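You operate a simulated robot arm through the tools that you are given. There is no shell and no other tool.

Carry out the task below with a simulated two-armed robot. There is one attempt and no reset: what you move stays moved.

TASK
Oil the middle of the clamped block, then drill it at mark 1.
Fine: dip the orange brush in the oil cup and put it back; switch off afterwards and leave the slide at the mark. Set down upright: orange brush. A coat counts when it lies all over at full strength: go over it till it gets no stronger.

Only the result counts: the job must be done as asked and must still hold three seconds after the hand-in. Knocking over, shifting, dropping, spilling or breaking anything else fails it.

THE ROBOT
Two 7-joint arms with two-finger parallel grippers on one trunk that stands fixed in place. Base frame: the origin is at the foot of the trunk, x ahead of it, y to its left, z up; the work surface is at about z = 0.9. Readings come in m, rad, newtons and seconds.
The left shoulder is at [0.02, 0.138, 1.365], the right one opposite. With the tool pointing down near the work surface each hand reaches from about 0.1 to 0.46 m from the base axis, measured 20 degrees to its own side. Payload 1.57 kg a hand.
The TCP of each hand is the grasp point between the finger pads, 0.03 m short of the fingertips. In the tool frame z runs along the fingers and y along their closing line. Largest opening 0.08 m; finger width 0.017, thickness 0.012; the body of the gripper, 0.04 by 0.082 m, starts 0.08 m behind the TCP.
Orientation is that of the tool frame in the base frame, as [roll, pitch, yaw] about the fixed x, y, z axes, in that order (R = Rz(yaw) Ry(pitch) Rx(roll)). With the fingers straight down and closing along the base's y, the tool's x points along the base's -x, its y along +y and its z along -z.

THE INTERFACE
- The arms move only by the tool arm_command. It takes "left_targets", "right_targets" or both (then of equal length, played together; a hand with none holds still); each is a list of rows, each a list of 3 entries, a list of its own where there are three numbers: the turn, a rotation vector about the base's x, y, z in rad, then the shift along the base's x, y, z in m, then the opening, from 0 (shut) to 1 (fully open). In form: [[[ax, ay, az], [dx, dy, dz], jaw], ...]. A call has 1 to 20 rows; each row is the pose to reach, as a shift and turn from the pose commanded when the call began. A row lasts 0.2 s, in which the tool goes at most 0.05 m and 0.15 rad; a call with a longer step from one row to the next is refused whole, and so is a gripper value outside its range. Where a pose cannot be reached the arm comes as near as it can. A force on the tool above 40 N (or 10 N above the force at the start of the call, whichever is more), or a blocked arm, ends the call early, and 0.2 s more pass. Each finger travels about 0.045 m/s and halts on what it meets, pressing with about 26 N; the grip force reading is that of the motor and also rises with nothing between the fingers. The clock runs only during rows and for 0.2 s after the last one: add rows that repeat a pose to give the fingers time. It gives the time, the measured TCP pose, the force on the tool (base axes), the opening and the grip force at its end, in the units of the frame above (readings bear some noise), with the torque about the TCP (base axes, N m) and any sound that the robot's microphone picked up.
- Cameras (640 x 400 px; columns grow to the right, rows downward): "scene" is now at [0.1708, 0.0594, 1.2834]; the picture's right is [0.63, -0.78, 0.00], its down [-0.15, -0.12, -0.98] and it looks along [0.76, 0.62, -0.20] (base axes); focal length 214 px, centre (320, 200). "left" rides on the left gripper at [0.072, 0.006, -0.122] in its tool frame; the picture's right is [-0.09, 1.00, 0.00], its down [-0.84, -0.08, -0.54] and it looks along [-0.54, -0.05, 0.84] (tool axes); focal length 238 px, centre (320, 200). "right" rides on the right gripper at [0.072, -0.007, -0.122] in its tool frame; the picture's right is [0.09, 1.00, 0.00], its down [-0.84, 0.08, -0.54] and it looks along [-0.54, 0.05, 0.84] (tool axes); focal length 238 px, centre (320, 200). There is no depth. A picture from a camera that has moved, and an enlarged one, comes with that camera's place and axes in the base frame and with its lens.
- grab_frame(camera): a new picture of that camera. The clock stands still meanwhile.
- lift_body(by): slides the trunk up (or, below 0, down) by that many m; the arms and the scene camera ride with it, the base frame stays. It gives what a move gives, with no picture.
- pan_tilt(pan, tilt): turns the head with the scene camera to pan (to the left, within 1.047 rad either way) and tilt (down, from -0.506 to 1.204), counted from straight ahead of the robot. It gives what a move gives.
- inspect(camera, box): a new picture of the part [left, top, right, bottom] of that camera's present view, enlarged. The clock stands still meanwhile.
- job_done(): hands the job in; it is judged then, once.

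Places have to be worked out from the pictures, the camera data and where the tool is seen. Open the grippers and draw the arms clear of the work before you hand the job in, unless the task says otherwise.

The tools are called after "Emit:" as name(argument=value, ...) on one line, values as JSON. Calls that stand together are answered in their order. arm_command: Moves the arms, as the interface text tells. Its arguments: {"type":"object","properties":{"left_targets":{"type":"array","items":{"type":"array"}},"right_targets":{"type":"array","items":{"type":"array"}}},"required":[]} The other tools are called the same way: lift_body (by) moves the trunk up or down; pan_tilt (pan, tilt) turns the head that bears the scene camera; grab_frame (camera) takes a picture; inspect (camera, box) takes an enlarged picture of a part of a camera's view; job_done () hands the job in.

At the start:

```text
clock: 0.0
left_eef_pos: [0.2328, 0.3379, 1.225]
left_tcp_rot: [-3.095, -0.48, -3.058]
left_force: [0.6, 0.0, -0.2]
left_wrist_torque: [-0.02, -0.01, -0.01]
left_opening: 0.0799
left_grip_force: 0.1
right_eef_pos: [0.2704, 0.0593, 1.2517]
right_tcp_rot: [-3.141, -0.618, 3.141]
right_force: [-0.1, 0.7, -0.2]
right_wrist_torque: [-0.01, -0.01, 0.0]
right_opening: 0.0803
right_grip_force: 0.1
trunk travel left (down, up): [-0.74, 0.5]
head pan, tilt (commanded): [0.679, 0.197]
```

scene: 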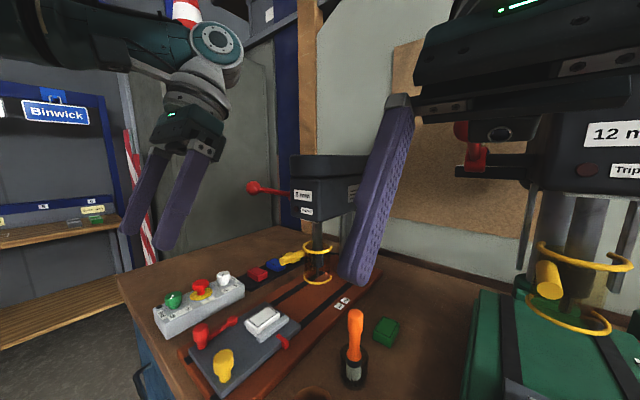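
right: 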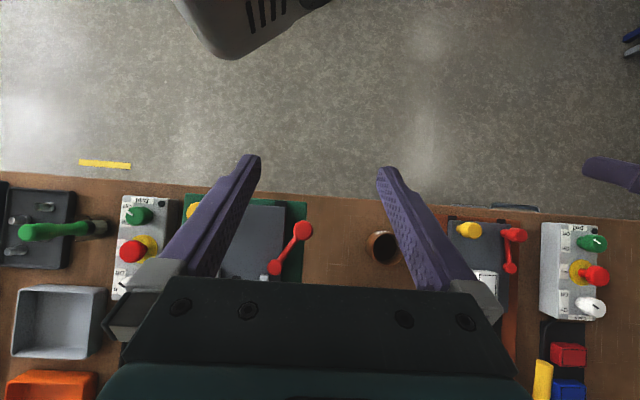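
left: 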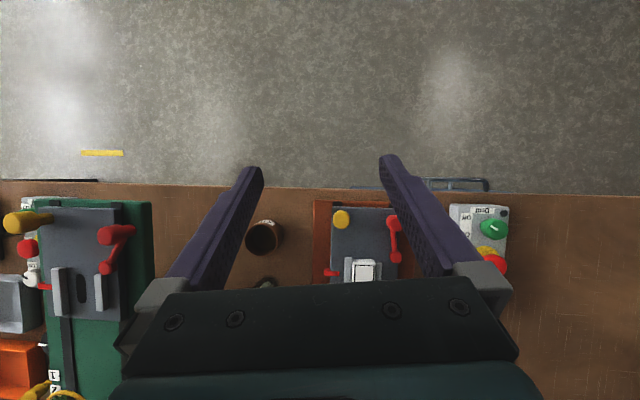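

I start by looking over the scene: the arms block part of the view. I take a closer look at the bench before moving anything.

Emit:
inspect(camera="scene", box=[120, 220, 440, 400])

Emit:
inspect(camera="scene", box=[420, 80, 640, 400])

Emit:
inspect(camera="left", box=[0, 170, 320, 400])

Emit:
inspect(camera="left", box=[300, 170, 640, 400])

```text
2.00 times, centred on (280, 310) of scene
camera zoom: at [0.1708, 0.0594, 1.2834], right [0.63, -0.78, 0.0], down [-0.15, -0.12, -0.98], along [0.76, 0.62, -0.2], focal length 429 px, centre (400, -20)
```

zoom: 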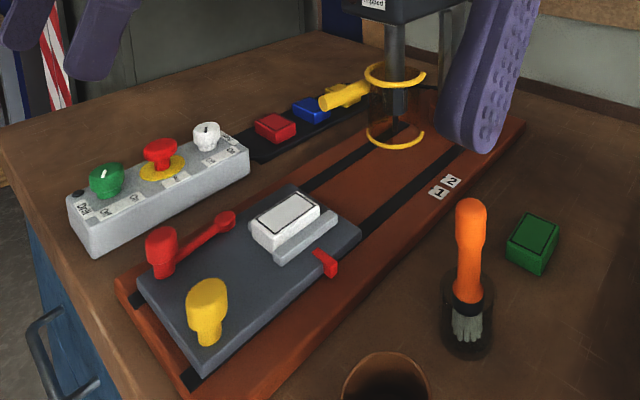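

```text
1.25 times, centred on (530, 240) of scene
camera zoom: at [0.1708, 0.0594, 1.2834], right [0.63, -0.78, 0.0], down [-0.15, -0.12, -0.98], along [0.76, 0.62, -0.2], focal length 268 px, centre (58, 150)
```

zoom: 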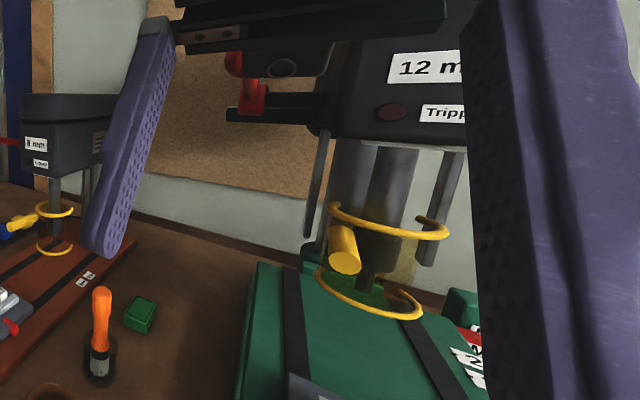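

```text
1.74 times, centred on (160, 285) of left
camera zoom: at [0.224, 0.3505, 1.367], right [-0.02, 1.0, -0.08], down [0.99, 0.03, 0.1], along [0.1, -0.08, -0.99], focal length 414 px, centre (598, 52)
```

zoom: 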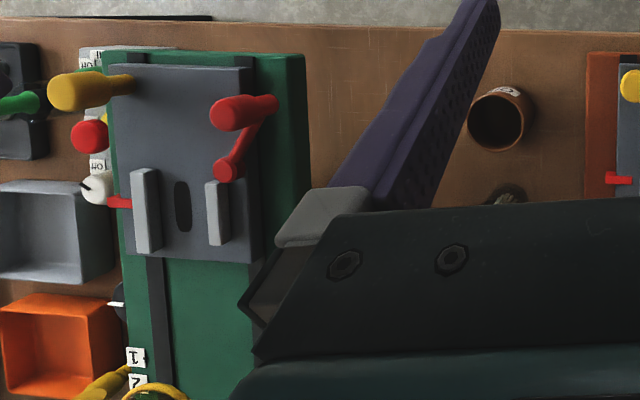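

```text
1.74 times, centred on (470, 285) of left
camera zoom: at [0.224, 0.3505, 1.367], right [-0.02, 1.0, -0.08], down [0.99, 0.03, 0.1], along [0.1, -0.08, -0.99], focal length 414 px, centre (59, 52)
```

zoom: 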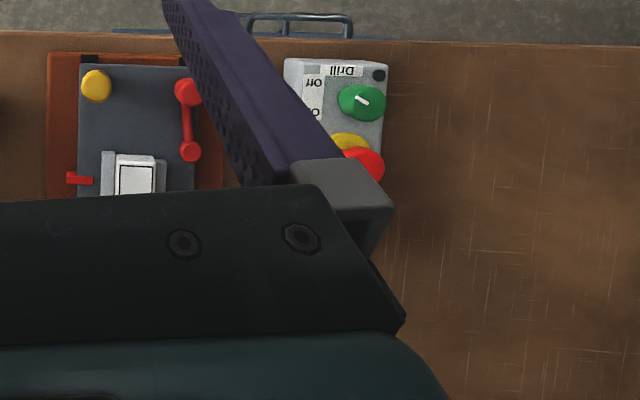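

The drill with the brown base on the left holds a white block in its slide; the orange brush stands in a holder, and the oil cup may be near the front edge. I move the right hand away to the right to clear the scene view.

Emit:
arm_command(right_targets=[[[0, 0, 0], [0, -0.04, 0], 1], [[0, 0, 0], [0, -0.08, 0], 1], [[0, 0, 0], [0, -0.12, 0], 1], [[0, 0, 0], [0, -0.16, 0], 1], [[0, 0, 0], [0, -0.2, 0], 1], [[0, 0, 0], [0, -0.24, 0], 1], [[0, 0, 0], [0, -0.28, 0], 1]])

Emit:
grab_frame(camera="scene")

Emit:
grab_frame(camera="right")

```text
clock: 1.7
left_eef_pos: [0.2326, 0.3388, 1.2237]
left_tcp_rot: [-3.101, -0.489, -3.056]
left_force: [0.2, 0.2, 0.4]
left_wrist_torque: [0.02, -0.02, -0.01]
left_opening: 0.0799
left_grip_force: 0.0
right_eef_pos: [0.2475, -0.2174, 1.2132]
right_tcp_rot: [-3.14, -0.786, -3.127]
right_force: [-0.4, 0.2, -0.1]
right_wrist_torque: [0.0, 0.01, -0.01]
right_opening: 0.08
right_grip_force: 0.2
trunk travel left (down, up): [-0.74, 0.5]
head pan, tilt (commanded): [0.679, 0.197]
stopped in row 7 (right hand): the arm was blocked; the commanded pose is now the measured one
```

```text
taken
camera scene: at [0.1708, 0.0594, 1.2834], right [0.63, -0.78, 0.0], down [-0.15, -0.12, -0.98], along [0.76, 0.62, -0.2], focal length 214 px, centre (320, 200)
```

scene: 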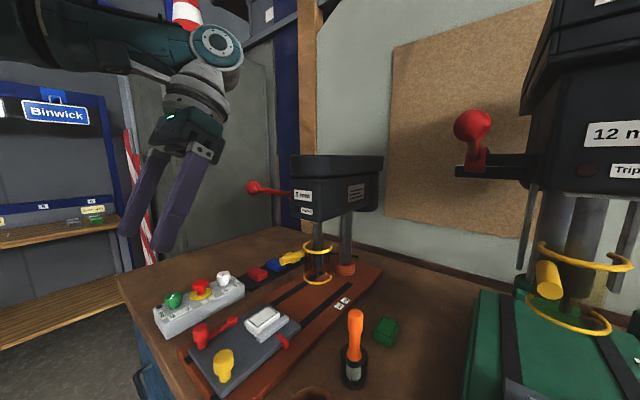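

```text
taken
camera right: at [0.2817, -0.2235, 1.3503], right [-0.08, 0.99, 0.06], down [0.97, 0.09, -0.21], along [-0.21, 0.05, -0.98], focal length 238 px, centre (320, 200)
```

right: 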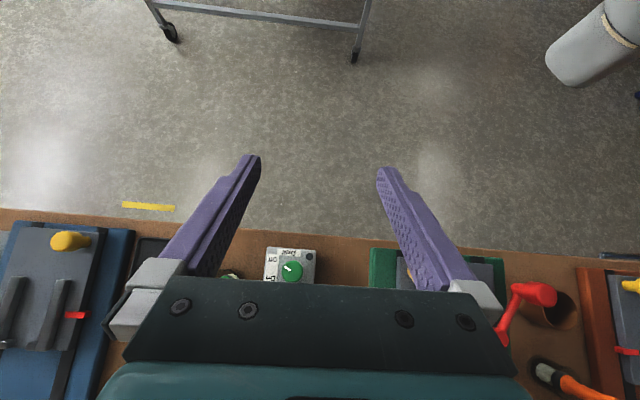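

The robot has several drills (brown, green, blue). I look at each one more closely, enlarging the scene view on the brown drill and panning for the others.

Emit:
inspect(camera="scene", box=[230, 140, 400, 300])

Emit:
inspect(camera="scene", box=[140, 250, 420, 400])

Emit:
inspect(camera="scene", box=[440, 60, 640, 400])

```text
2.50 times, centred on (315, 220) of scene
camera zoom: at [0.1708, 0.0594, 1.2834], right [0.63, -0.78, 0.0], down [-0.15, -0.12, -0.98], along [0.76, 0.62, -0.2], focal length 536 px, centre (332, 150)
```

zoom: 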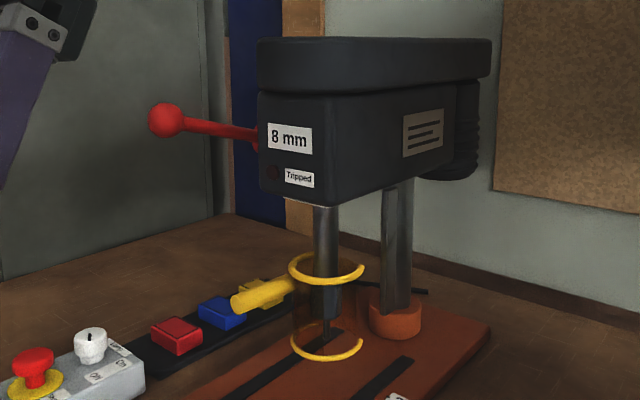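

```text
2.29 times, centred on (280, 325) of scene
camera zoom: at [0.1708, 0.0594, 1.2834], right [0.63, -0.78, 0.0], down [-0.15, -0.12, -0.98], along [0.76, 0.62, -0.2], focal length 490 px, centre (411, -86)
```

zoom: 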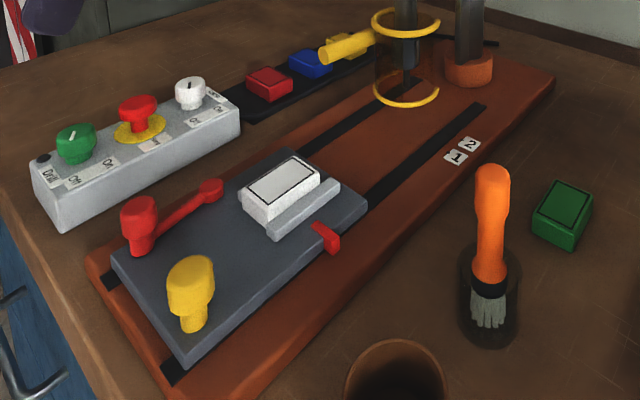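

```text
1.18 times, centred on (540, 230) of scene
camera zoom: at [0.1708, 0.0594, 1.2834], right [0.63, -0.78, 0.0], down [-0.15, -0.12, -0.98], along [0.76, 0.62, -0.2], focal length 252 px, centre (61, 165)
```

zoom: 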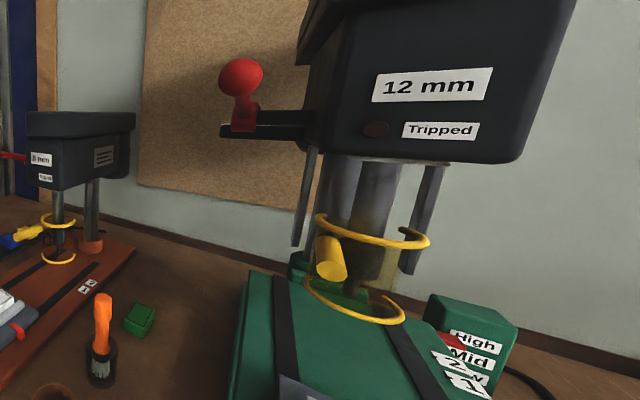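

Let me tilt the head to see the control box and the brown drill's labels better.

Emit:
pan_tilt(pan=0.9, tilt=0.65)

Emit:
grab_frame(camera="scene")

Emit:
inspect(camera="scene", box=[160, 100, 480, 300])

```text
clock: 2.6
left_eef_pos: [0.2321, 0.3384, 1.2224]
left_tcp_rot: [-3.1, -0.488, -3.057]
left_force: [0.0, -0.6, 0.0]
left_wrist_torque: [0.0, 0.0, 0.01]
left_opening: 0.0798
left_grip_force: 0.1
right_eef_pos: [0.2464, -0.2181, 1.2131]
right_tcp_rot: [-3.141, -0.782, -3.128]
right_force: [-0.4, -0.6, -0.5]
right_wrist_torque: [0.03, 0.01, 0.02]
right_opening: 0.0801
right_grip_force: 0.1
trunk travel left (down, up): [-0.74, 0.5]
head pan, tilt (commanded): [0.901, 0.649]
```

```text
taken
camera scene: at [0.1522, 0.0689, 1.2421], right [0.78, -0.62, 0.0], down [-0.38, -0.47, -0.8], along [0.5, 0.62, -0.6], focal length 214 px, centre (320, 200)
```

scene: 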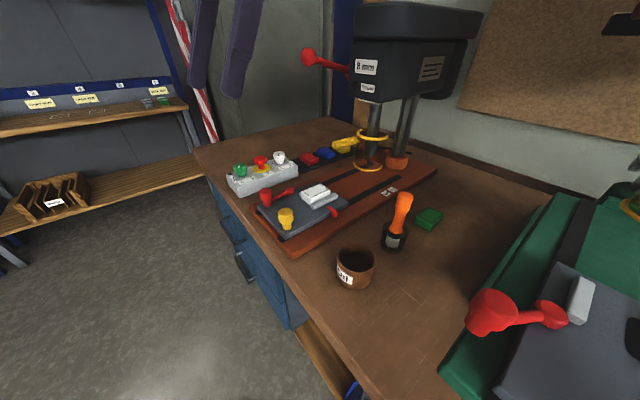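

```text
2.00 times, centred on (320, 200) of scene
camera zoom: at [0.1522, 0.0689, 1.2421], right [0.78, -0.62, 0.0], down [-0.38, -0.47, -0.8], along [0.5, 0.62, -0.6], focal length 429 px, centre (320, 200)
```

zoom: 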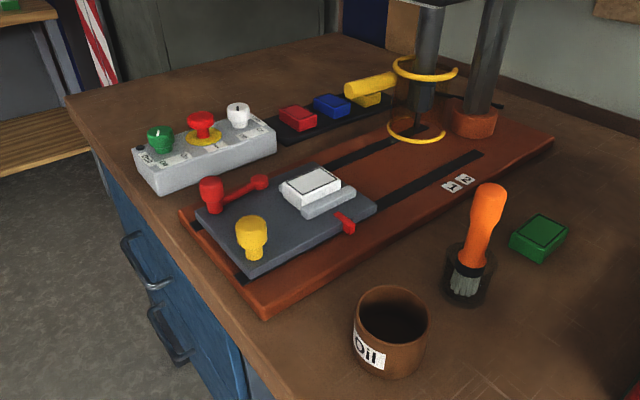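

The cup reads "Oil"; the brush stands in a dark holder; the brown 8 mm drill has the block. I move the left hand forward to look down on the control box and the slide with the wrist camera.

Emit:
arm_command(left_targets=[[[0, 0, 0], [0.04, 0.01, 0], 1], [[0, 0, 0], [0.08, 0.02, 0], 1], [[0, 0, 0], [0.12, 0.03, 0], 1], [[0, 0, 0], [0.15, 0.04, 0], 1]])

Emit:
grab_frame(camera="left")

Emit:
grab_frame(camera="scene")

```text
clock: 3.3
left_eef_pos: [0.272, 0.4118, 1.2083]
left_tcp_rot: [-3.002, -0.505, -2.873]
left_force: [0.3, -0.7, -0.1]
left_wrist_torque: [-0.02, 0.0, -0.01]
left_opening: 0.0801
left_grip_force: 0.0
left hand out of reach, approached as far as the arm can: row 3
right_eef_pos: [0.2467, -0.2165, 1.2118]
right_tcp_rot: [-3.141, -0.787, -3.127]
right_force: [-0.3, 0.2, -0.3]
right_wrist_torque: [0.0, 0.01, 0.01]
right_opening: 0.0799
right_grip_force: 0.1
trunk travel left (down, up): [-0.74, 0.5]
head pan, tilt (commanded): [0.901, 0.649]
stopped in row 3 (left hand): the arm was blocked; the commanded pose is now the measured one
```

```text
taken
camera left: at [0.2603, 0.4336, 1.3483], right [-0.25, 0.95, -0.17], down [0.96, 0.26, 0.08], along [0.12, -0.14, -0.98], focal length 238 px, centre (320, 200)
```

left: 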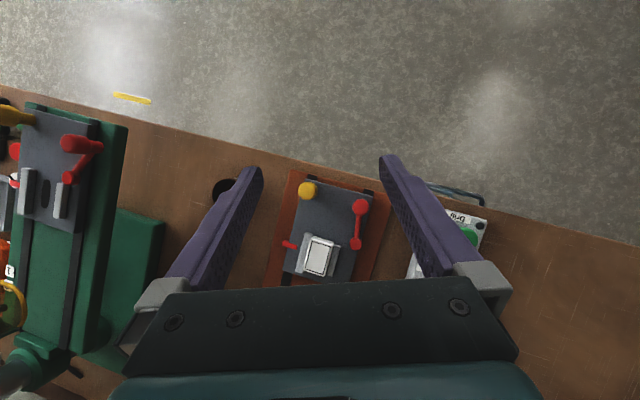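

```text
taken
camera scene: at [0.1522, 0.0688, 1.242], right [0.78, -0.62, 0.0], down [-0.38, -0.47, -0.8], along [0.49, 0.62, -0.6], focal length 214 px, centre (320, 200)
```

scene: 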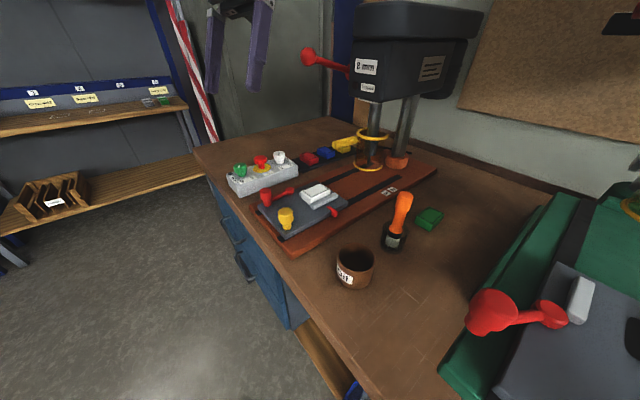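

The downward-tilted hand runs out of reach ahead, so I'll tilt the fingers forward for far objects. First I enlarge the scene picture over the control box and the marks.

Emit:
inspect(camera="scene", box=[220, 140, 310, 200])

Emit:
inspect(camera="scene", box=[250, 160, 410, 260])

Emit:
inspect(camera="scene", box=[290, 0, 490, 180])

```text
6.67 times, centred on (265, 170) of scene
camera zoom: at [0.1522, 0.0688, 1.242], right [0.78, -0.62, 0.0], down [-0.38, -0.47, -0.8], along [0.49, 0.62, -0.6], focal length 1430 px, centre (687, 400)
```

zoom: 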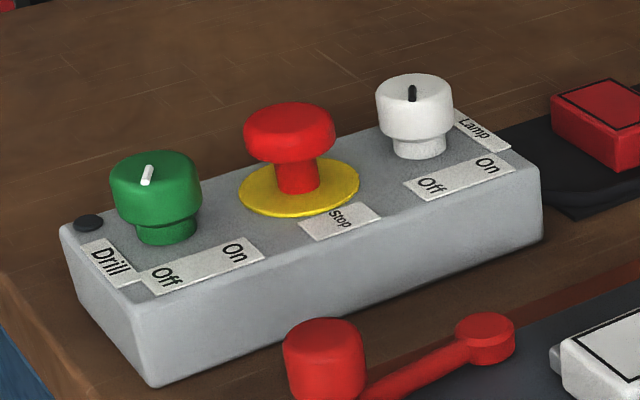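

```text
4.00 times, centred on (330, 210) of scene
camera zoom: at [0.1522, 0.0688, 1.242], right [0.78, -0.62, 0.0], down [-0.38, -0.47, -0.8], along [0.49, 0.62, -0.6], focal length 858 px, centre (280, 160)
```

zoom: 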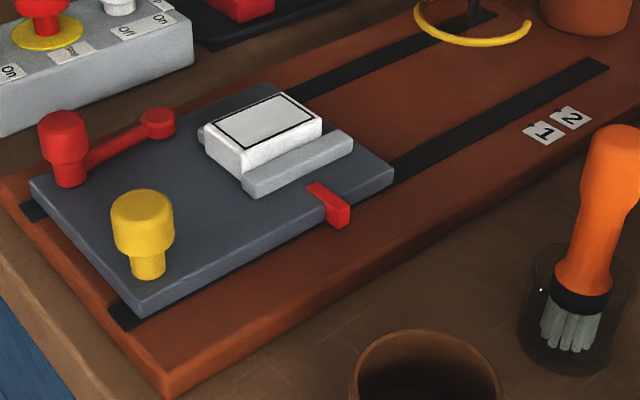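

```text
2.22 times, centred on (390, 90) of scene
camera zoom: at [0.1522, 0.0688, 1.242], right [0.78, -0.62, 0.0], down [-0.38, -0.47, -0.8], along [0.49, 0.62, -0.6], focal length 477 px, centre (164, 444)
```

zoom: 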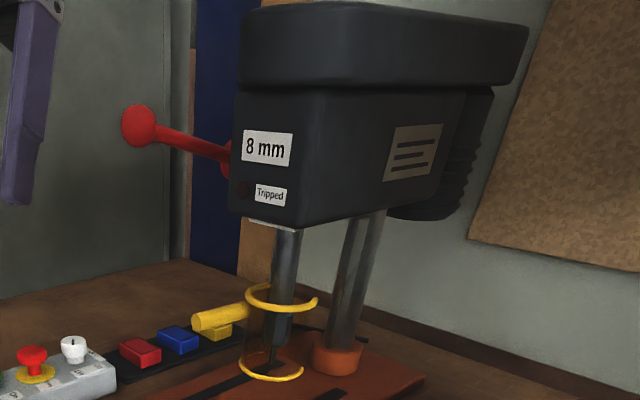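

The box reads Drill Off/On (green), Stop (red), Lamp Off/On (white). I turn the left tool to point straight down and look ahead at the drill from the wrist camera.

Emit:
arm_command(left_targets=[[[0.02, -0.12, -0.06], [0, -0.01, 0.01], 1], [[0.04, -0.24, -0.12], [0, -0.02, 0.02], 1], [[0.06, -0.36, -0.18], [0, -0.03, 0.03], 1], [[0.08, -0.46, -0.24], [0, -0.04, 0.04], 1], [[0.08, -0.5, -0.26], [0, -0.05, 0.04], 1], [[0.08, -0.5, -0.26], [0, -0.05, 0.04], 1]])

Emit:
grab_frame(camera="left")

```text
clock: 4.7
left_eef_pos: [0.2741, 0.3647, 1.2481]
left_tcp_rot: [-3.011, -0.001, -3.126]
left_force: [-0.6, -0.7, 0.2]
left_wrist_torque: [-0.01, -0.02, 0.01]
left_opening: 0.0801
left_grip_force: 0.0
right_eef_pos: [0.2468, -0.2172, 1.2121]
right_tcp_rot: [-3.14, -0.784, -3.128]
right_force: [-0.2, -1.3, -0.6]
right_wrist_torque: [0.0, 0.02, -0.02]
right_opening: 0.0799
right_grip_force: 0.1
trunk travel left (down, up): [-0.74, 0.5]
head pan, tilt (commanded): [0.901, 0.649]
```

```text
taken
camera left: at [0.2006, 0.3859, 1.3682], right [0.08, 0.99, -0.13], down [0.84, 0.01, 0.55], along [0.54, -0.15, -0.83], focal length 238 px, centre (320, 200)
```

left: 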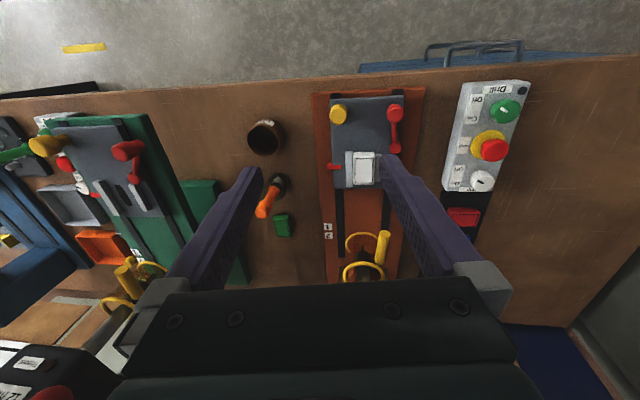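

This gives a good overhead view of cup, brush, slide, guard and box. I enlarge its parts to measure positions and read the knob state.

Emit:
inspect(camera="left", box=[220, 90, 420, 215])

Emit:
inspect(camera="left", box=[300, 170, 430, 290])

Emit:
inspect(camera="left", box=[430, 70, 550, 240])

```text
3.20 times, centred on (320, 152) of left
camera zoom: at [0.2006, 0.3859, 1.3682], right [0.08, 0.99, -0.13], down [0.84, 0.01, 0.55], along [0.54, -0.15, -0.83], focal length 763 px, centre (320, 352)
```

zoom: 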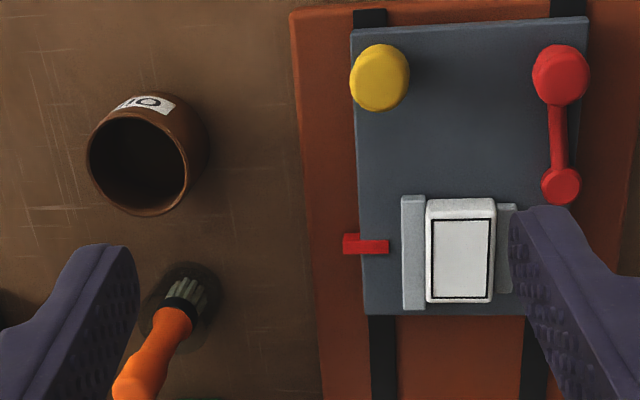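

```text
3.33 times, centred on (365, 230) of left
camera zoom: at [0.2006, 0.3859, 1.3682], right [0.08, 0.99, -0.13], down [0.84, 0.01, 0.55], along [0.54, -0.15, -0.83], focal length 794 px, centre (170, 100)
```

zoom: 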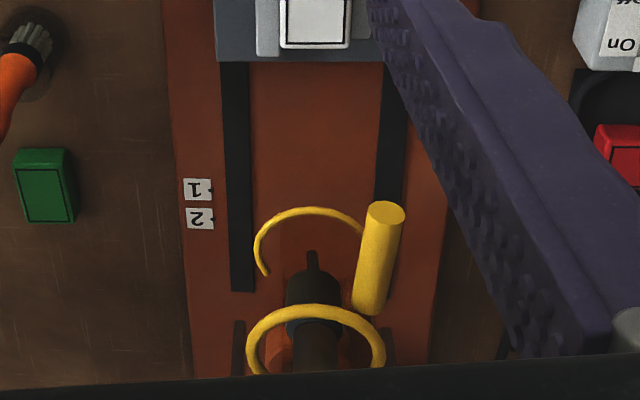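

```text
2.35 times, centred on (490, 155) of left
camera zoom: at [0.2006, 0.3859, 1.3682], right [0.08, 0.99, -0.13], down [0.84, 0.01, 0.55], along [0.54, -0.15, -0.83], focal length 561 px, centre (-80, 306)
```

zoom: 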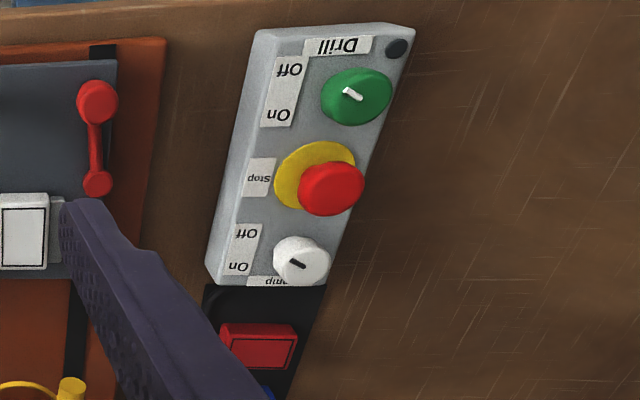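

Slide and base line up with x; the pointer must travel roughly 0.165 m to mark 1. I now compare the guards of the other drills, to judge whether the brown drill's guard is open or closed.

Emit:
pan_tilt(pan=0.1, tilt=0.5)

Emit:
grab_frame(camera="scene")

Emit:
inspect(camera="left", box=[0, 80, 250, 400])

```text
clock: 5.8
left_eef_pos: [0.2734, 0.3643, 1.2479]
left_tcp_rot: [-3.011, -0.003, -3.127]
left_force: [-0.4, 0.2, -0.3]
left_wrist_torque: [0.01, 0.03, 0.01]
left_opening: 0.08
left_grip_force: 0.1
right_eef_pos: [0.2463, -0.2182, 1.2127]
right_tcp_rot: [-3.139, -0.783, -3.127]
right_force: [-0.1, 0.6, 0.9]
right_wrist_torque: [0.0, 0.02, 0.01]
right_opening: 0.0799
right_grip_force: 0.1
trunk travel left (down, up): [-0.74, 0.5]
head pan, tilt (commanded): [0.099, 0.499]
```

```text
taken
camera scene: at [0.1888, 0.01, 1.2554], right [0.1, -0.99, 0.0], down [-0.48, -0.05, -0.88], along [0.87, 0.09, -0.48], focal length 214 px, centre (320, 200)
```

scene: 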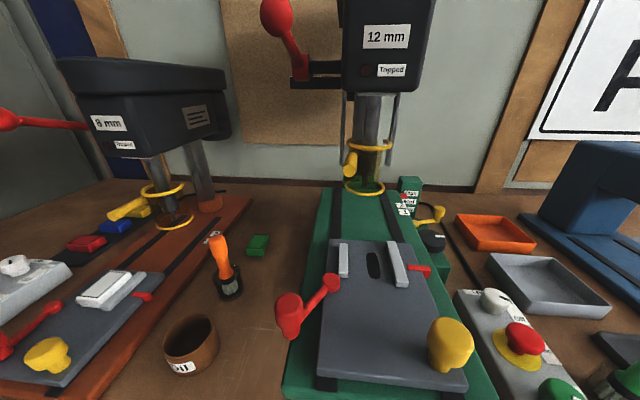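

```text
1.25 times, centred on (125, 240) of left
camera zoom: at [0.2003, 0.3861, 1.3682], right [0.08, 0.99, -0.13], down [0.84, 0.01, 0.55], along [0.54, -0.15, -0.83], focal length 298 px, centre (564, 150)
```

zoom: 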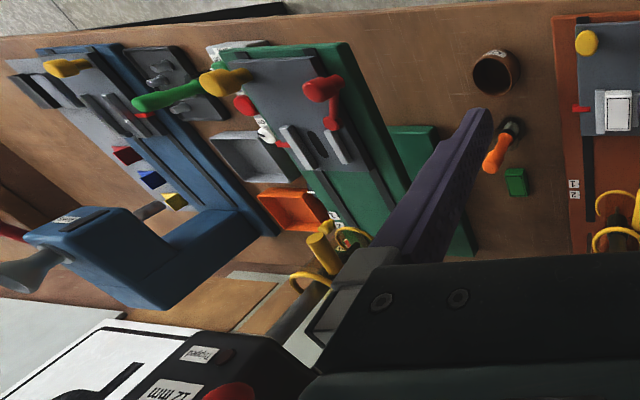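

Emit:
inspect(camera="scene", box=[310, 80, 430, 220])

Emit:
inspect(camera="scene", box=[80, 90, 260, 260])

```text
2.86 times, centred on (370, 150) of scene
camera zoom: at [0.1888, 0.01, 1.2554], right [0.1, -0.99, 0.0], down [-0.48, -0.05, -0.88], along [0.87, 0.09, -0.48], focal length 613 px, centre (177, 343)
```

zoom: 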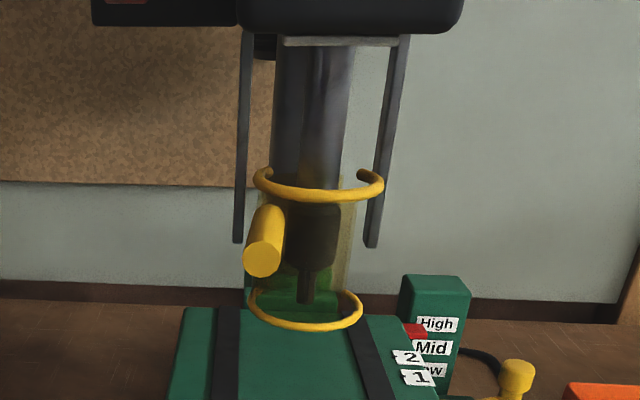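

```text
2.35 times, centred on (170, 175) of scene
camera zoom: at [0.1888, 0.01, 1.2554], right [0.1, -0.99, 0.0], down [-0.48, -0.05, -0.88], along [0.87, 0.09, -0.48], focal length 505 px, centre (673, 259)
```

zoom: 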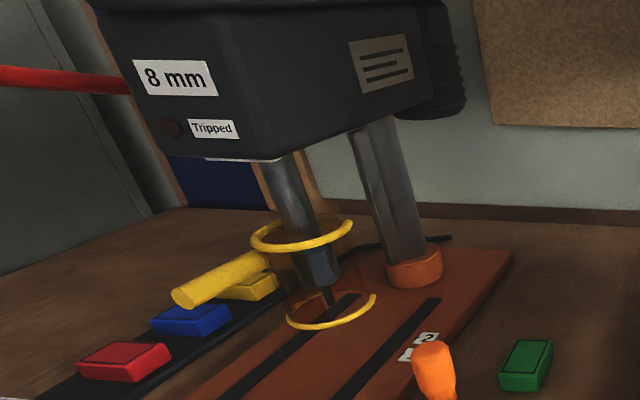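

Both guards look alike: shell over the front, so closed. I estimate: brush upright at about (0.45, 0.212), handle top z≈1.03; oil cup at (0.338, 0.213); block top centre (0.404, 0.40, 0.955). I now swing the left hand to a 45° forward tilt in front of and above the brush.

Emit:
arm_command(left_targets=[[[0.015, -0.098, 0.0045], [0.01, -0.019, -0.015], 1], [[0.031, -0.196, 0.009], [0.02, -0.038, -0.03], 1], [[0.046, -0.294, 0.0135], [0.03, -0.057, -0.05], 1], [[0.0615, -0.392, 0.018], [0.04, -0.076, -0.07], 1], [[0.077, -0.49, 0.0225], [0.045, -0.095, -0.09], 1], [[0.092, -0.588, 0.027], [0.05, -0.114, -0.11], 1], [[0.1075, -0.686, 0.0315], [0.06, -0.133, -0.13], 1], [[0.123, -0.784, 0.036], [0.07, -0.1525, -0.148], 1], [[0.123, -0.784, 0.036], [0.07, -0.1525, -0.148], 1]])

Emit:
pan_tilt(pan=0.6, tilt=0.65)

Emit:
grab_frame(camera="scene")

Emit:
grab_frame(camera="left")

```text
clock: 7.8
left_eef_pos: [0.3461, 0.2087, 1.0996]
left_tcp_rot: [-3.142, 0.786, 3.136]
left_force: [0.0, -0.1, -0.6]
left_wrist_torque: [0.01, 0.01, -0.01]
left_opening: 0.0802
left_grip_force: 0.1
right_eef_pos: [0.2461, -0.2184, 1.213]
right_tcp_rot: [-3.141, -0.784, -3.128]
right_force: [-0.3, 0.2, 0.8]
right_wrist_torque: [-0.01, 0.03, -0.02]
right_opening: 0.0801
right_grip_force: 0.1
trunk travel left (down, up): [-0.74, 0.5]
head pan, tilt (commanded): [0.099, 0.499]
```

```text
clock: 8.7
left_eef_pos: [0.3461, 0.2089, 1.101]
left_tcp_rot: [3.141, 0.787, 3.132]
left_force: [0.1, -0.3, -0.7]
left_wrist_torque: [-0.03, 0.0, -0.01]
left_opening: 0.08
left_grip_force: 0.0
right_eef_pos: [0.2471, -0.2183, 1.2138]
right_tcp_rot: [-3.141, -0.782, -3.127]
right_force: [0.2, 1.0, 0.9]
right_wrist_torque: [0.02, 0.04, 0.03]
right_opening: 0.08
right_grip_force: 0.0
trunk travel left (down, up): [-0.74, 0.5]
head pan, tilt (commanded): [0.6, 0.649]
```

```text
taken
camera scene: at [0.1699, 0.0499, 1.242], right [0.56, -0.83, 0.0], down [-0.5, -0.34, -0.8], along [0.66, 0.45, -0.6], focal length 214 px, centre (320, 200)
```

scene: 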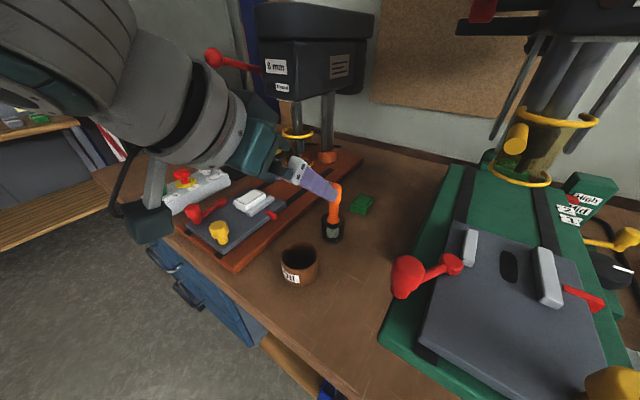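

```text
taken
camera left: at [0.2083, 0.2162, 1.1367], right [0.07, 1.0, 0.07], down [0.21, -0.08, 0.98], along [0.98, -0.06, -0.21], focal length 238 px, centre (320, 200)
```

left: 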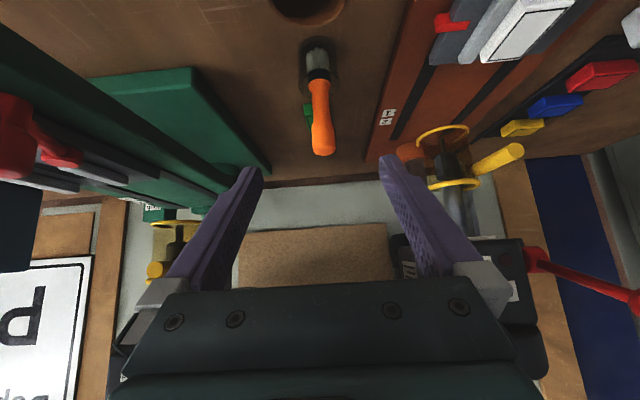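

The brush is straight ahead between the open fingers. I enlarge to refine the brush and holder position.

Emit:
inspect(camera="left", box=[260, 0, 390, 170])

Emit:
inspect(camera="scene", box=[260, 150, 390, 300])

Emit:
inspect(camera="left", box=[360, 60, 560, 240])

```text
2.35 times, centred on (325, 85) of left
camera zoom: at [0.2083, 0.2162, 1.1367], right [0.07, 1.0, 0.07], down [0.21, -0.08, 0.98], along [0.98, -0.06, -0.21], focal length 561 px, centre (308, 471)
```

zoom: 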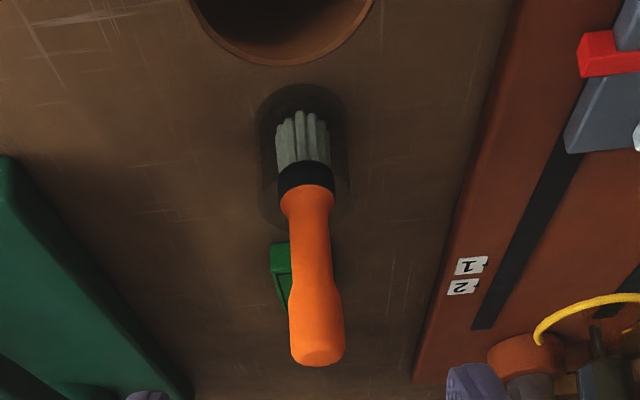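

```text
2.67 times, centred on (325, 225) of scene
camera zoom: at [0.1699, 0.0499, 1.242], right [0.56, -0.83, 0.0], down [-0.5, -0.34, -0.8], along [0.66, 0.45, -0.6], focal length 572 px, centre (307, 133)
```

zoom: 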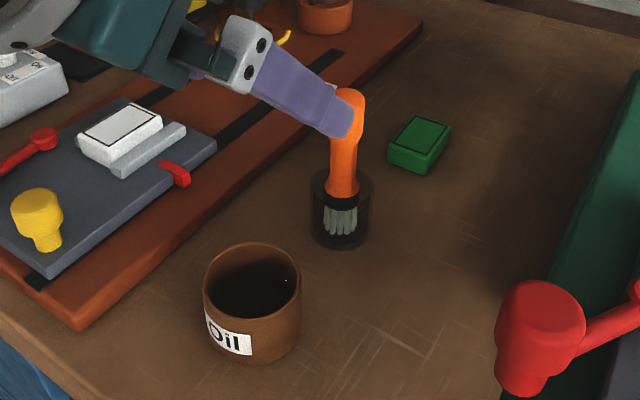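

```text
2.22 times, centred on (460, 150) of left
camera zoom: at [0.2083, 0.2162, 1.1367], right [0.07, 1.0, 0.07], down [0.21, -0.08, 0.98], along [0.98, -0.06, -0.21], focal length 530 px, centre (9, 311)
```

zoom: 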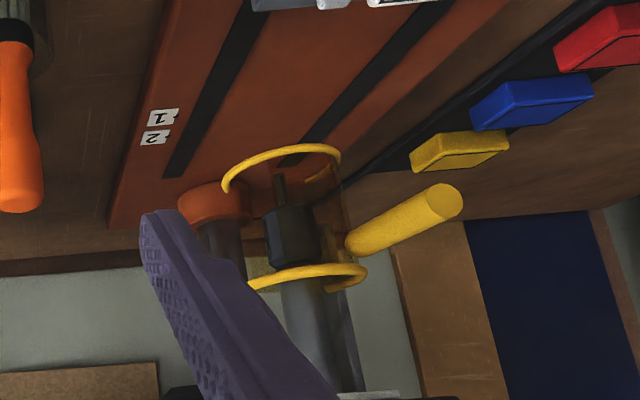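

The brush sits at about (0.448, 0.208), its thick handle part spanning z≈1.0–1.03. I advance along the tool axis to put the handle between the pads at z≈1.008, without closing yet.

Emit:
arm_command(left_targets=[[[0, 0, 0], [0.026, 0, -0.023], 1], [[0, 0, 0], [0.052, 0, -0.046], 1], [[0, 0, 0], [0.078, 0, -0.07], 1], [[0, 0, 0], [0.1, 0, -0.091], 1], [[0, 0, 0], [0.1, 0, -0.091], 1]])

Emit:
grab_frame(camera="left")

Emit:
inspect(camera="scene", box=[260, 130, 420, 290])

```text
clock: 9.9
left_eef_pos: [0.4428, 0.2089, 1.0098]
left_tcp_rot: [3.138, 0.788, 3.131]
left_force: [-0.6, -0.7, 0.5]
left_wrist_torque: [-0.02, 0.0, 0.02]
left_opening: 0.0798
left_grip_force: 0.0
right_eef_pos: [0.2468, -0.2166, 1.2118]
right_tcp_rot: [-3.14, -0.783, -3.128]
right_force: [0.0, 0.2, 0.1]
right_wrist_torque: [-0.04, -0.03, -0.01]
right_opening: 0.0801
right_grip_force: 0.1
trunk travel left (down, up): [-0.74, 0.5]
head pan, tilt (commanded): [0.6, 0.649]
```

```text
taken
camera left: at [0.3055, 0.2168, 1.0456], right [0.07, 1.0, 0.07], down [0.21, -0.08, 0.98], along [0.98, -0.06, -0.21], focal length 238 px, centre (320, 200)
```

left: 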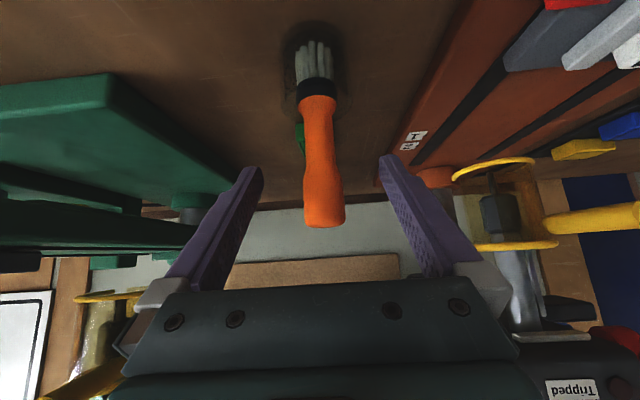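

```text
2.50 times, centred on (340, 210) of scene
camera zoom: at [0.1699, 0.0499, 1.242], right [0.56, -0.83, 0.0], down [-0.5, -0.34, -0.8], along [0.66, 0.45, -0.6], focal length 536 px, centre (270, 175)
```

zoom: 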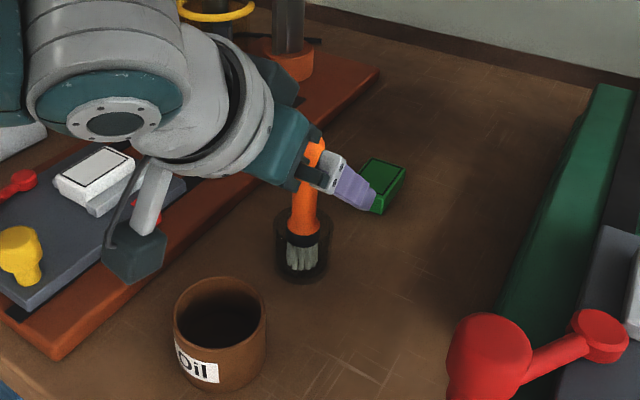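

The handle's thick part sits between the pads, centred. I close the gripper on it.

Emit:
arm_command(left_targets=[[[0, 0, 0], [0.004, 0, 0], 0.6], [[0, 0, 0], [0.004, 0, 0], 0.3], [[0, 0, 0], [0.004, 0, 0], 0], [[0, 0, 0], [0.004, 0, 0], 0], [[0, 0, 0], [0.004, 0, 0], 0], [[0, 0, 0], [0.004, 0, 0], 0]])

Emit:
grab_frame(camera="left")

```text
clock: 11.3
left_eef_pos: [0.4466, 0.2093, 1.0091]
left_tcp_rot: [3.14, 0.788, 3.134]
left_force: [-0.3, -0.6, -0.4]
left_wrist_torque: [0.04, -0.01, 0.01]
left_opening: 0.0234
left_grip_force: 25.4
right_eef_pos: [0.2454, -0.2177, 1.2128]
right_tcp_rot: [-3.14, -0.783, -3.127]
right_force: [-0.8, 0.0, -0.8]
right_wrist_torque: [0.0, 0.02, 0.02]
right_opening: 0.0802
right_grip_force: 0.0
trunk travel left (down, up): [-0.74, 0.5]
head pan, tilt (commanded): [0.6, 0.649]
```

```text
taken
camera left: at [0.3085, 0.2172, 1.0456], right [0.07, 1.0, 0.07], down [0.21, -0.08, 0.97], along [0.98, -0.06, -0.21], focal length 238 px, centre (320, 200)
```

left: 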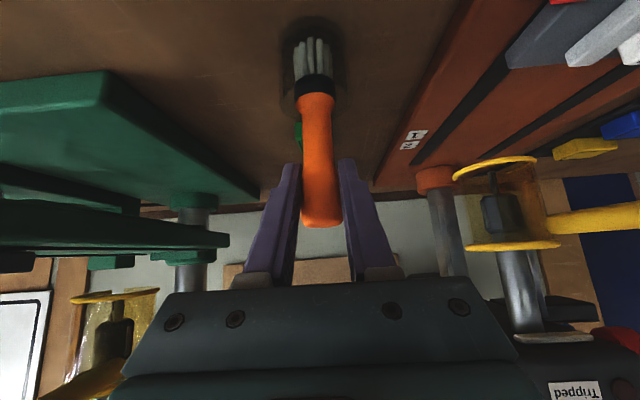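

Gripped at 23 mm width. I lift the brush straight up out of its holder.

Emit:
arm_command(left_targets=[[[0, 0, 0], [0, 0, 0.015], 0], [[0, 0, 0], [0, 0, 0.035], 0], [[0, 0, 0], [0, 0, 0.06], 0], [[0, 0, 0], [0, 0, 0.085], 0], [[0, 0, 0], [0, 0, 0.1], 0], [[0, 0, 0], [0, 0, 0.1], 0]])

Emit:
grab_frame(camera="left")

Emit:
grab_frame(camera="scene")

```text
clock: 12.7
left_eef_pos: [0.4481, 0.2094, 1.109]
left_tcp_rot: [3.139, 0.788, 3.131]
left_force: [-0.4, -0.1, -1.1]
left_wrist_torque: [-0.02, -0.02, -0.02]
left_opening: 0.0234
left_grip_force: 26.5
right_eef_pos: [0.2461, -0.2171, 1.2128]
right_tcp_rot: [-3.138, -0.785, -3.129]
right_force: [0.5, 0.0, -0.9]
right_wrist_torque: [-0.01, 0.02, 0.0]
right_opening: 0.08
right_grip_force: 0.0
trunk travel left (down, up): [-0.74, 0.5]
head pan, tilt (commanded): [0.6, 0.649]
```

```text
taken
camera left: at [0.3098, 0.2171, 1.1448], right [0.07, 1.0, 0.07], down [0.21, -0.08, 0.98], along [0.98, -0.06, -0.21], focal length 238 px, centre (320, 200)
```

left: 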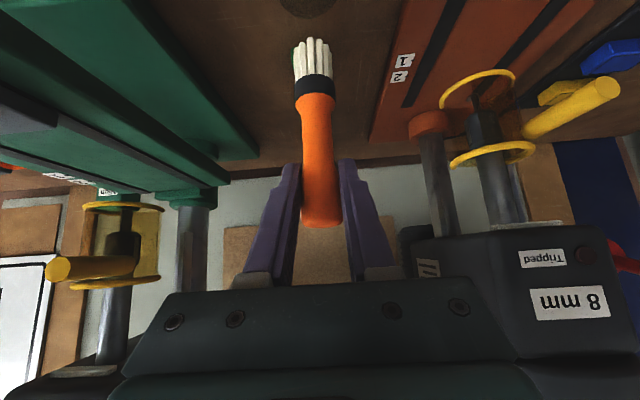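

```text
taken
camera scene: at [0.1699, 0.0499, 1.242], right [0.56, -0.83, 0.0], down [-0.5, -0.34, -0.8], along [0.66, 0.45, -0.6], focal length 214 px, centre (320, 200)
```

scene: 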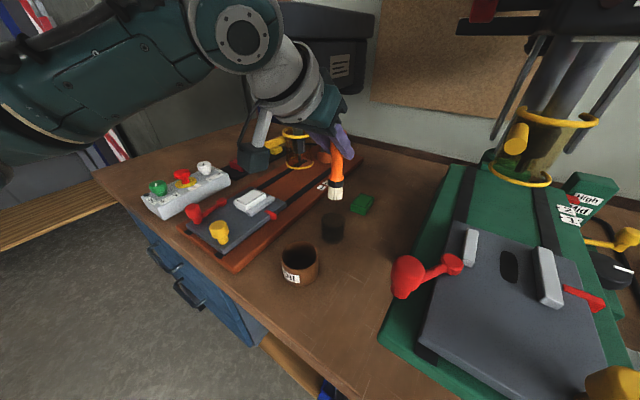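

Bristle tip is about 0.108 below the TCP. The oil cup centre is at about (0.341, 0.211), rim z≈0.95. I move back over the cup, keeping height.

Emit:
arm_command(left_targets=[[[0, 0, 0], [-0.03, 0, 0], 0], [[0, 0, 0], [-0.06, 0, 0], 0], [[0, 0, 0], [-0.09, 0, 0], 0], [[0, 0, 0], [-0.107, 0.001, 0], 0], [[0, 0, 0], [-0.107, 0.001, 0], 0]])

Emit:
grab_frame(camera="left")

Emit:
inspect(camera="scene", box=[230, 150, 400, 310])

```text
clock: 13.9
left_eef_pos: [0.3373, 0.2123, 1.1087]
left_tcp_rot: [3.14, 0.786, 3.132]
left_force: [0.2, -0.2, -0.1]
left_wrist_torque: [0.01, -0.02, -0.03]
left_opening: 0.0233
left_grip_force: 25.9
right_eef_pos: [0.2472, -0.2178, 1.2129]
right_tcp_rot: [-3.14, -0.785, -3.128]
right_force: [0.0, -0.2, 0.4]
right_wrist_torque: [0.0, -0.01, 0.03]
right_opening: 0.08
right_grip_force: 0.1
trunk travel left (down, up): [-0.74, 0.5]
head pan, tilt (commanded): [0.6, 0.649]
```

```text
taken
camera left: at [0.2002, 0.2191, 1.1448], right [0.07, 1.0, 0.07], down [0.21, -0.08, 0.98], along [0.98, -0.06, -0.21], focal length 238 px, centre (320, 200)
```

left: 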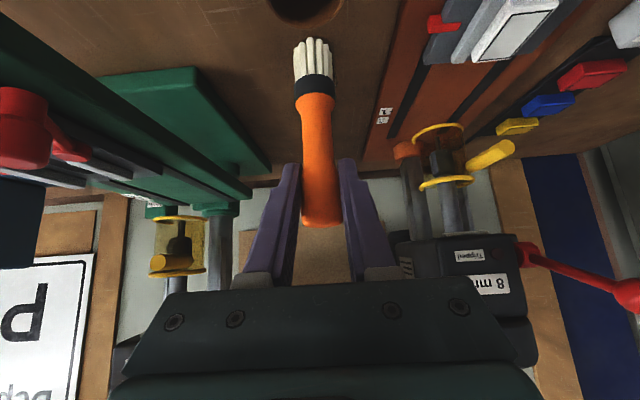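

```text
2.50 times, centred on (315, 230) of scene
camera zoom: at [0.1698, 0.0499, 1.242], right [0.56, -0.83, 0.0], down [-0.5, -0.34, -0.8], along [0.66, 0.45, -0.6], focal length 536 px, centre (332, 125)
```

zoom: 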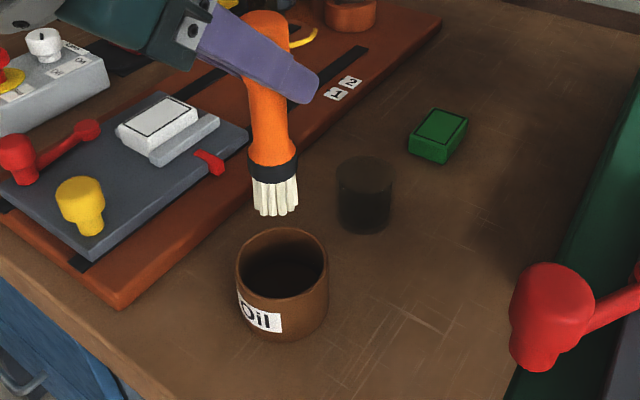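

The bristles are over the cup centre within 2–3 mm. I lower the brush gently into the oil.

Emit:
arm_command(left_targets=[[[0, 0, 0], [0.001, 0, -0.02], 0], [[0, 0, 0], [0.001, 0, -0.04], 0], [[0, 0, 0], [0.001, 0, -0.055], 0], [[0, 0, 0], [0.001, 0, -0.067], 0], [[0, 0, 0], [0.001, 0, -0.077], 0], [[0, 0, 0], [0.001, 0, -0.085], 0], [[0, 0, 0], [0.001, 0, -0.085], 0], [[0, 0, 0], [0.001, 0, -0.085], 0]])

Emit:
inspect(camera="scene", box=[230, 150, 400, 310])

```text
clock: 15.7
left_eef_pos: [0.3415, 0.2091, 1.0226]
left_tcp_rot: [3.138, 0.787, 3.134]
left_force: [-0.3, 0.2, -0.4]
left_wrist_torque: [0.02, -0.05, 0.01]
left_opening: 0.0232
left_grip_force: 26.6
right_eef_pos: [0.2462, -0.2175, 1.2123]
right_tcp_rot: [-3.14, -0.783, -3.127]
right_force: [-0.1, -0.7, 0.4]
right_wrist_torque: [-0.01, -0.02, 0.01]
right_opening: 0.0801
right_grip_force: 0.1
trunk travel left (down, up): [-0.74, 0.5]
head pan, tilt (commanded): [0.6, 0.649]
```

```text
2.50 times, centred on (315, 230) of scene
camera zoom: at [0.1699, 0.0499, 1.242], right [0.56, -0.83, 0.0], down [-0.5, -0.34, -0.8], along [0.66, 0.45, -0.6], focal length 536 px, centre (332, 125)
```

zoom: 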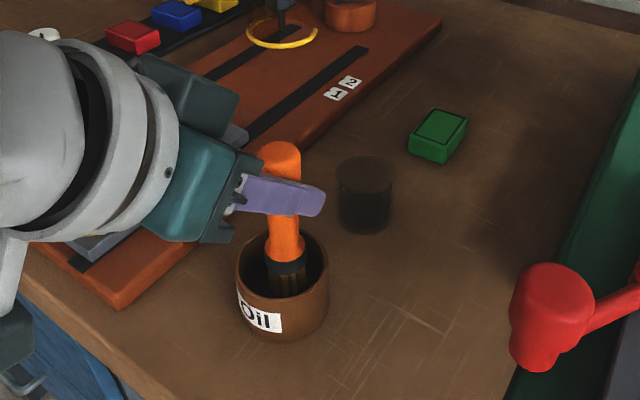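

The bristles are in the cup and look dark. I hold for a moment slightly deeper, then lift slowly straight up.

Emit:
arm_command(left_targets=[[[0, 0, 0], [0, 0.001, -0.004], 0], [[0, 0, 0], [0, 0.001, -0.004], 0], [[0, 0, 0], [0, 0.001, -0.004], 0], [[0, 0, 0], [0, 0.001, 0.005], 0], [[0, 0, 0], [0, 0.001, 0.02], 0], [[0, 0, 0], [0, 0.001, 0.035], 0], [[0, 0, 0], [0, 0.001, 0.05], 0], [[0, 0, 0], [0, 0.001, 0.05], 0]])

Emit:
inspect(camera="scene", box=[230, 150, 400, 310])

Emit:
grab_frame(camera="left")

```text
clock: 17.5
left_eef_pos: [0.3396, 0.212, 1.0755]
left_tcp_rot: [3.139, 0.787, 3.131]
left_force: [-1.3, -0.1, -0.1]
left_wrist_torque: [-0.02, 0.02, -0.01]
left_opening: 0.0231
left_grip_force: 26.3
right_eef_pos: [0.2461, -0.2179, 1.2131]
right_tcp_rot: [-3.139, -0.785, -3.128]
right_force: [0.7, -0.5, 0.2]
right_wrist_torque: [0.03, 0.05, -0.03]
right_opening: 0.0799
right_grip_force: 0.1
trunk travel left (down, up): [-0.74, 0.5]
head pan, tilt (commanded): [0.6, 0.649]
```

```text
2.50 times, centred on (315, 230) of scene
camera zoom: at [0.1699, 0.0499, 1.242], right [0.56, -0.83, 0.0], down [-0.5, -0.34, -0.8], along [0.66, 0.45, -0.6], focal length 536 px, centre (332, 125)
```

zoom: 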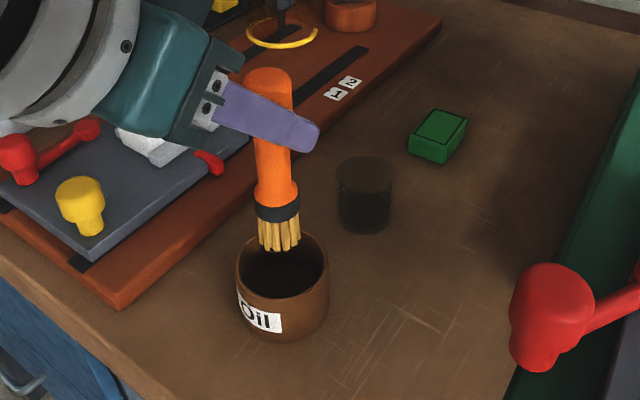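

```text
taken
camera left: at [0.2011, 0.2199, 1.111], right [0.07, 1.0, 0.07], down [0.21, -0.08, 0.98], along [0.98, -0.06, -0.21], focal length 238 px, centre (320, 200)
```

left: 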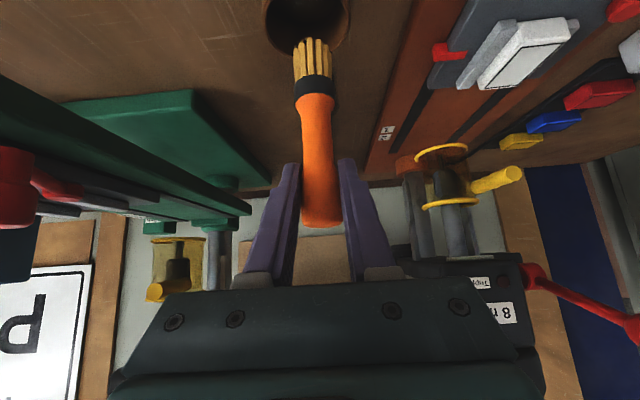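

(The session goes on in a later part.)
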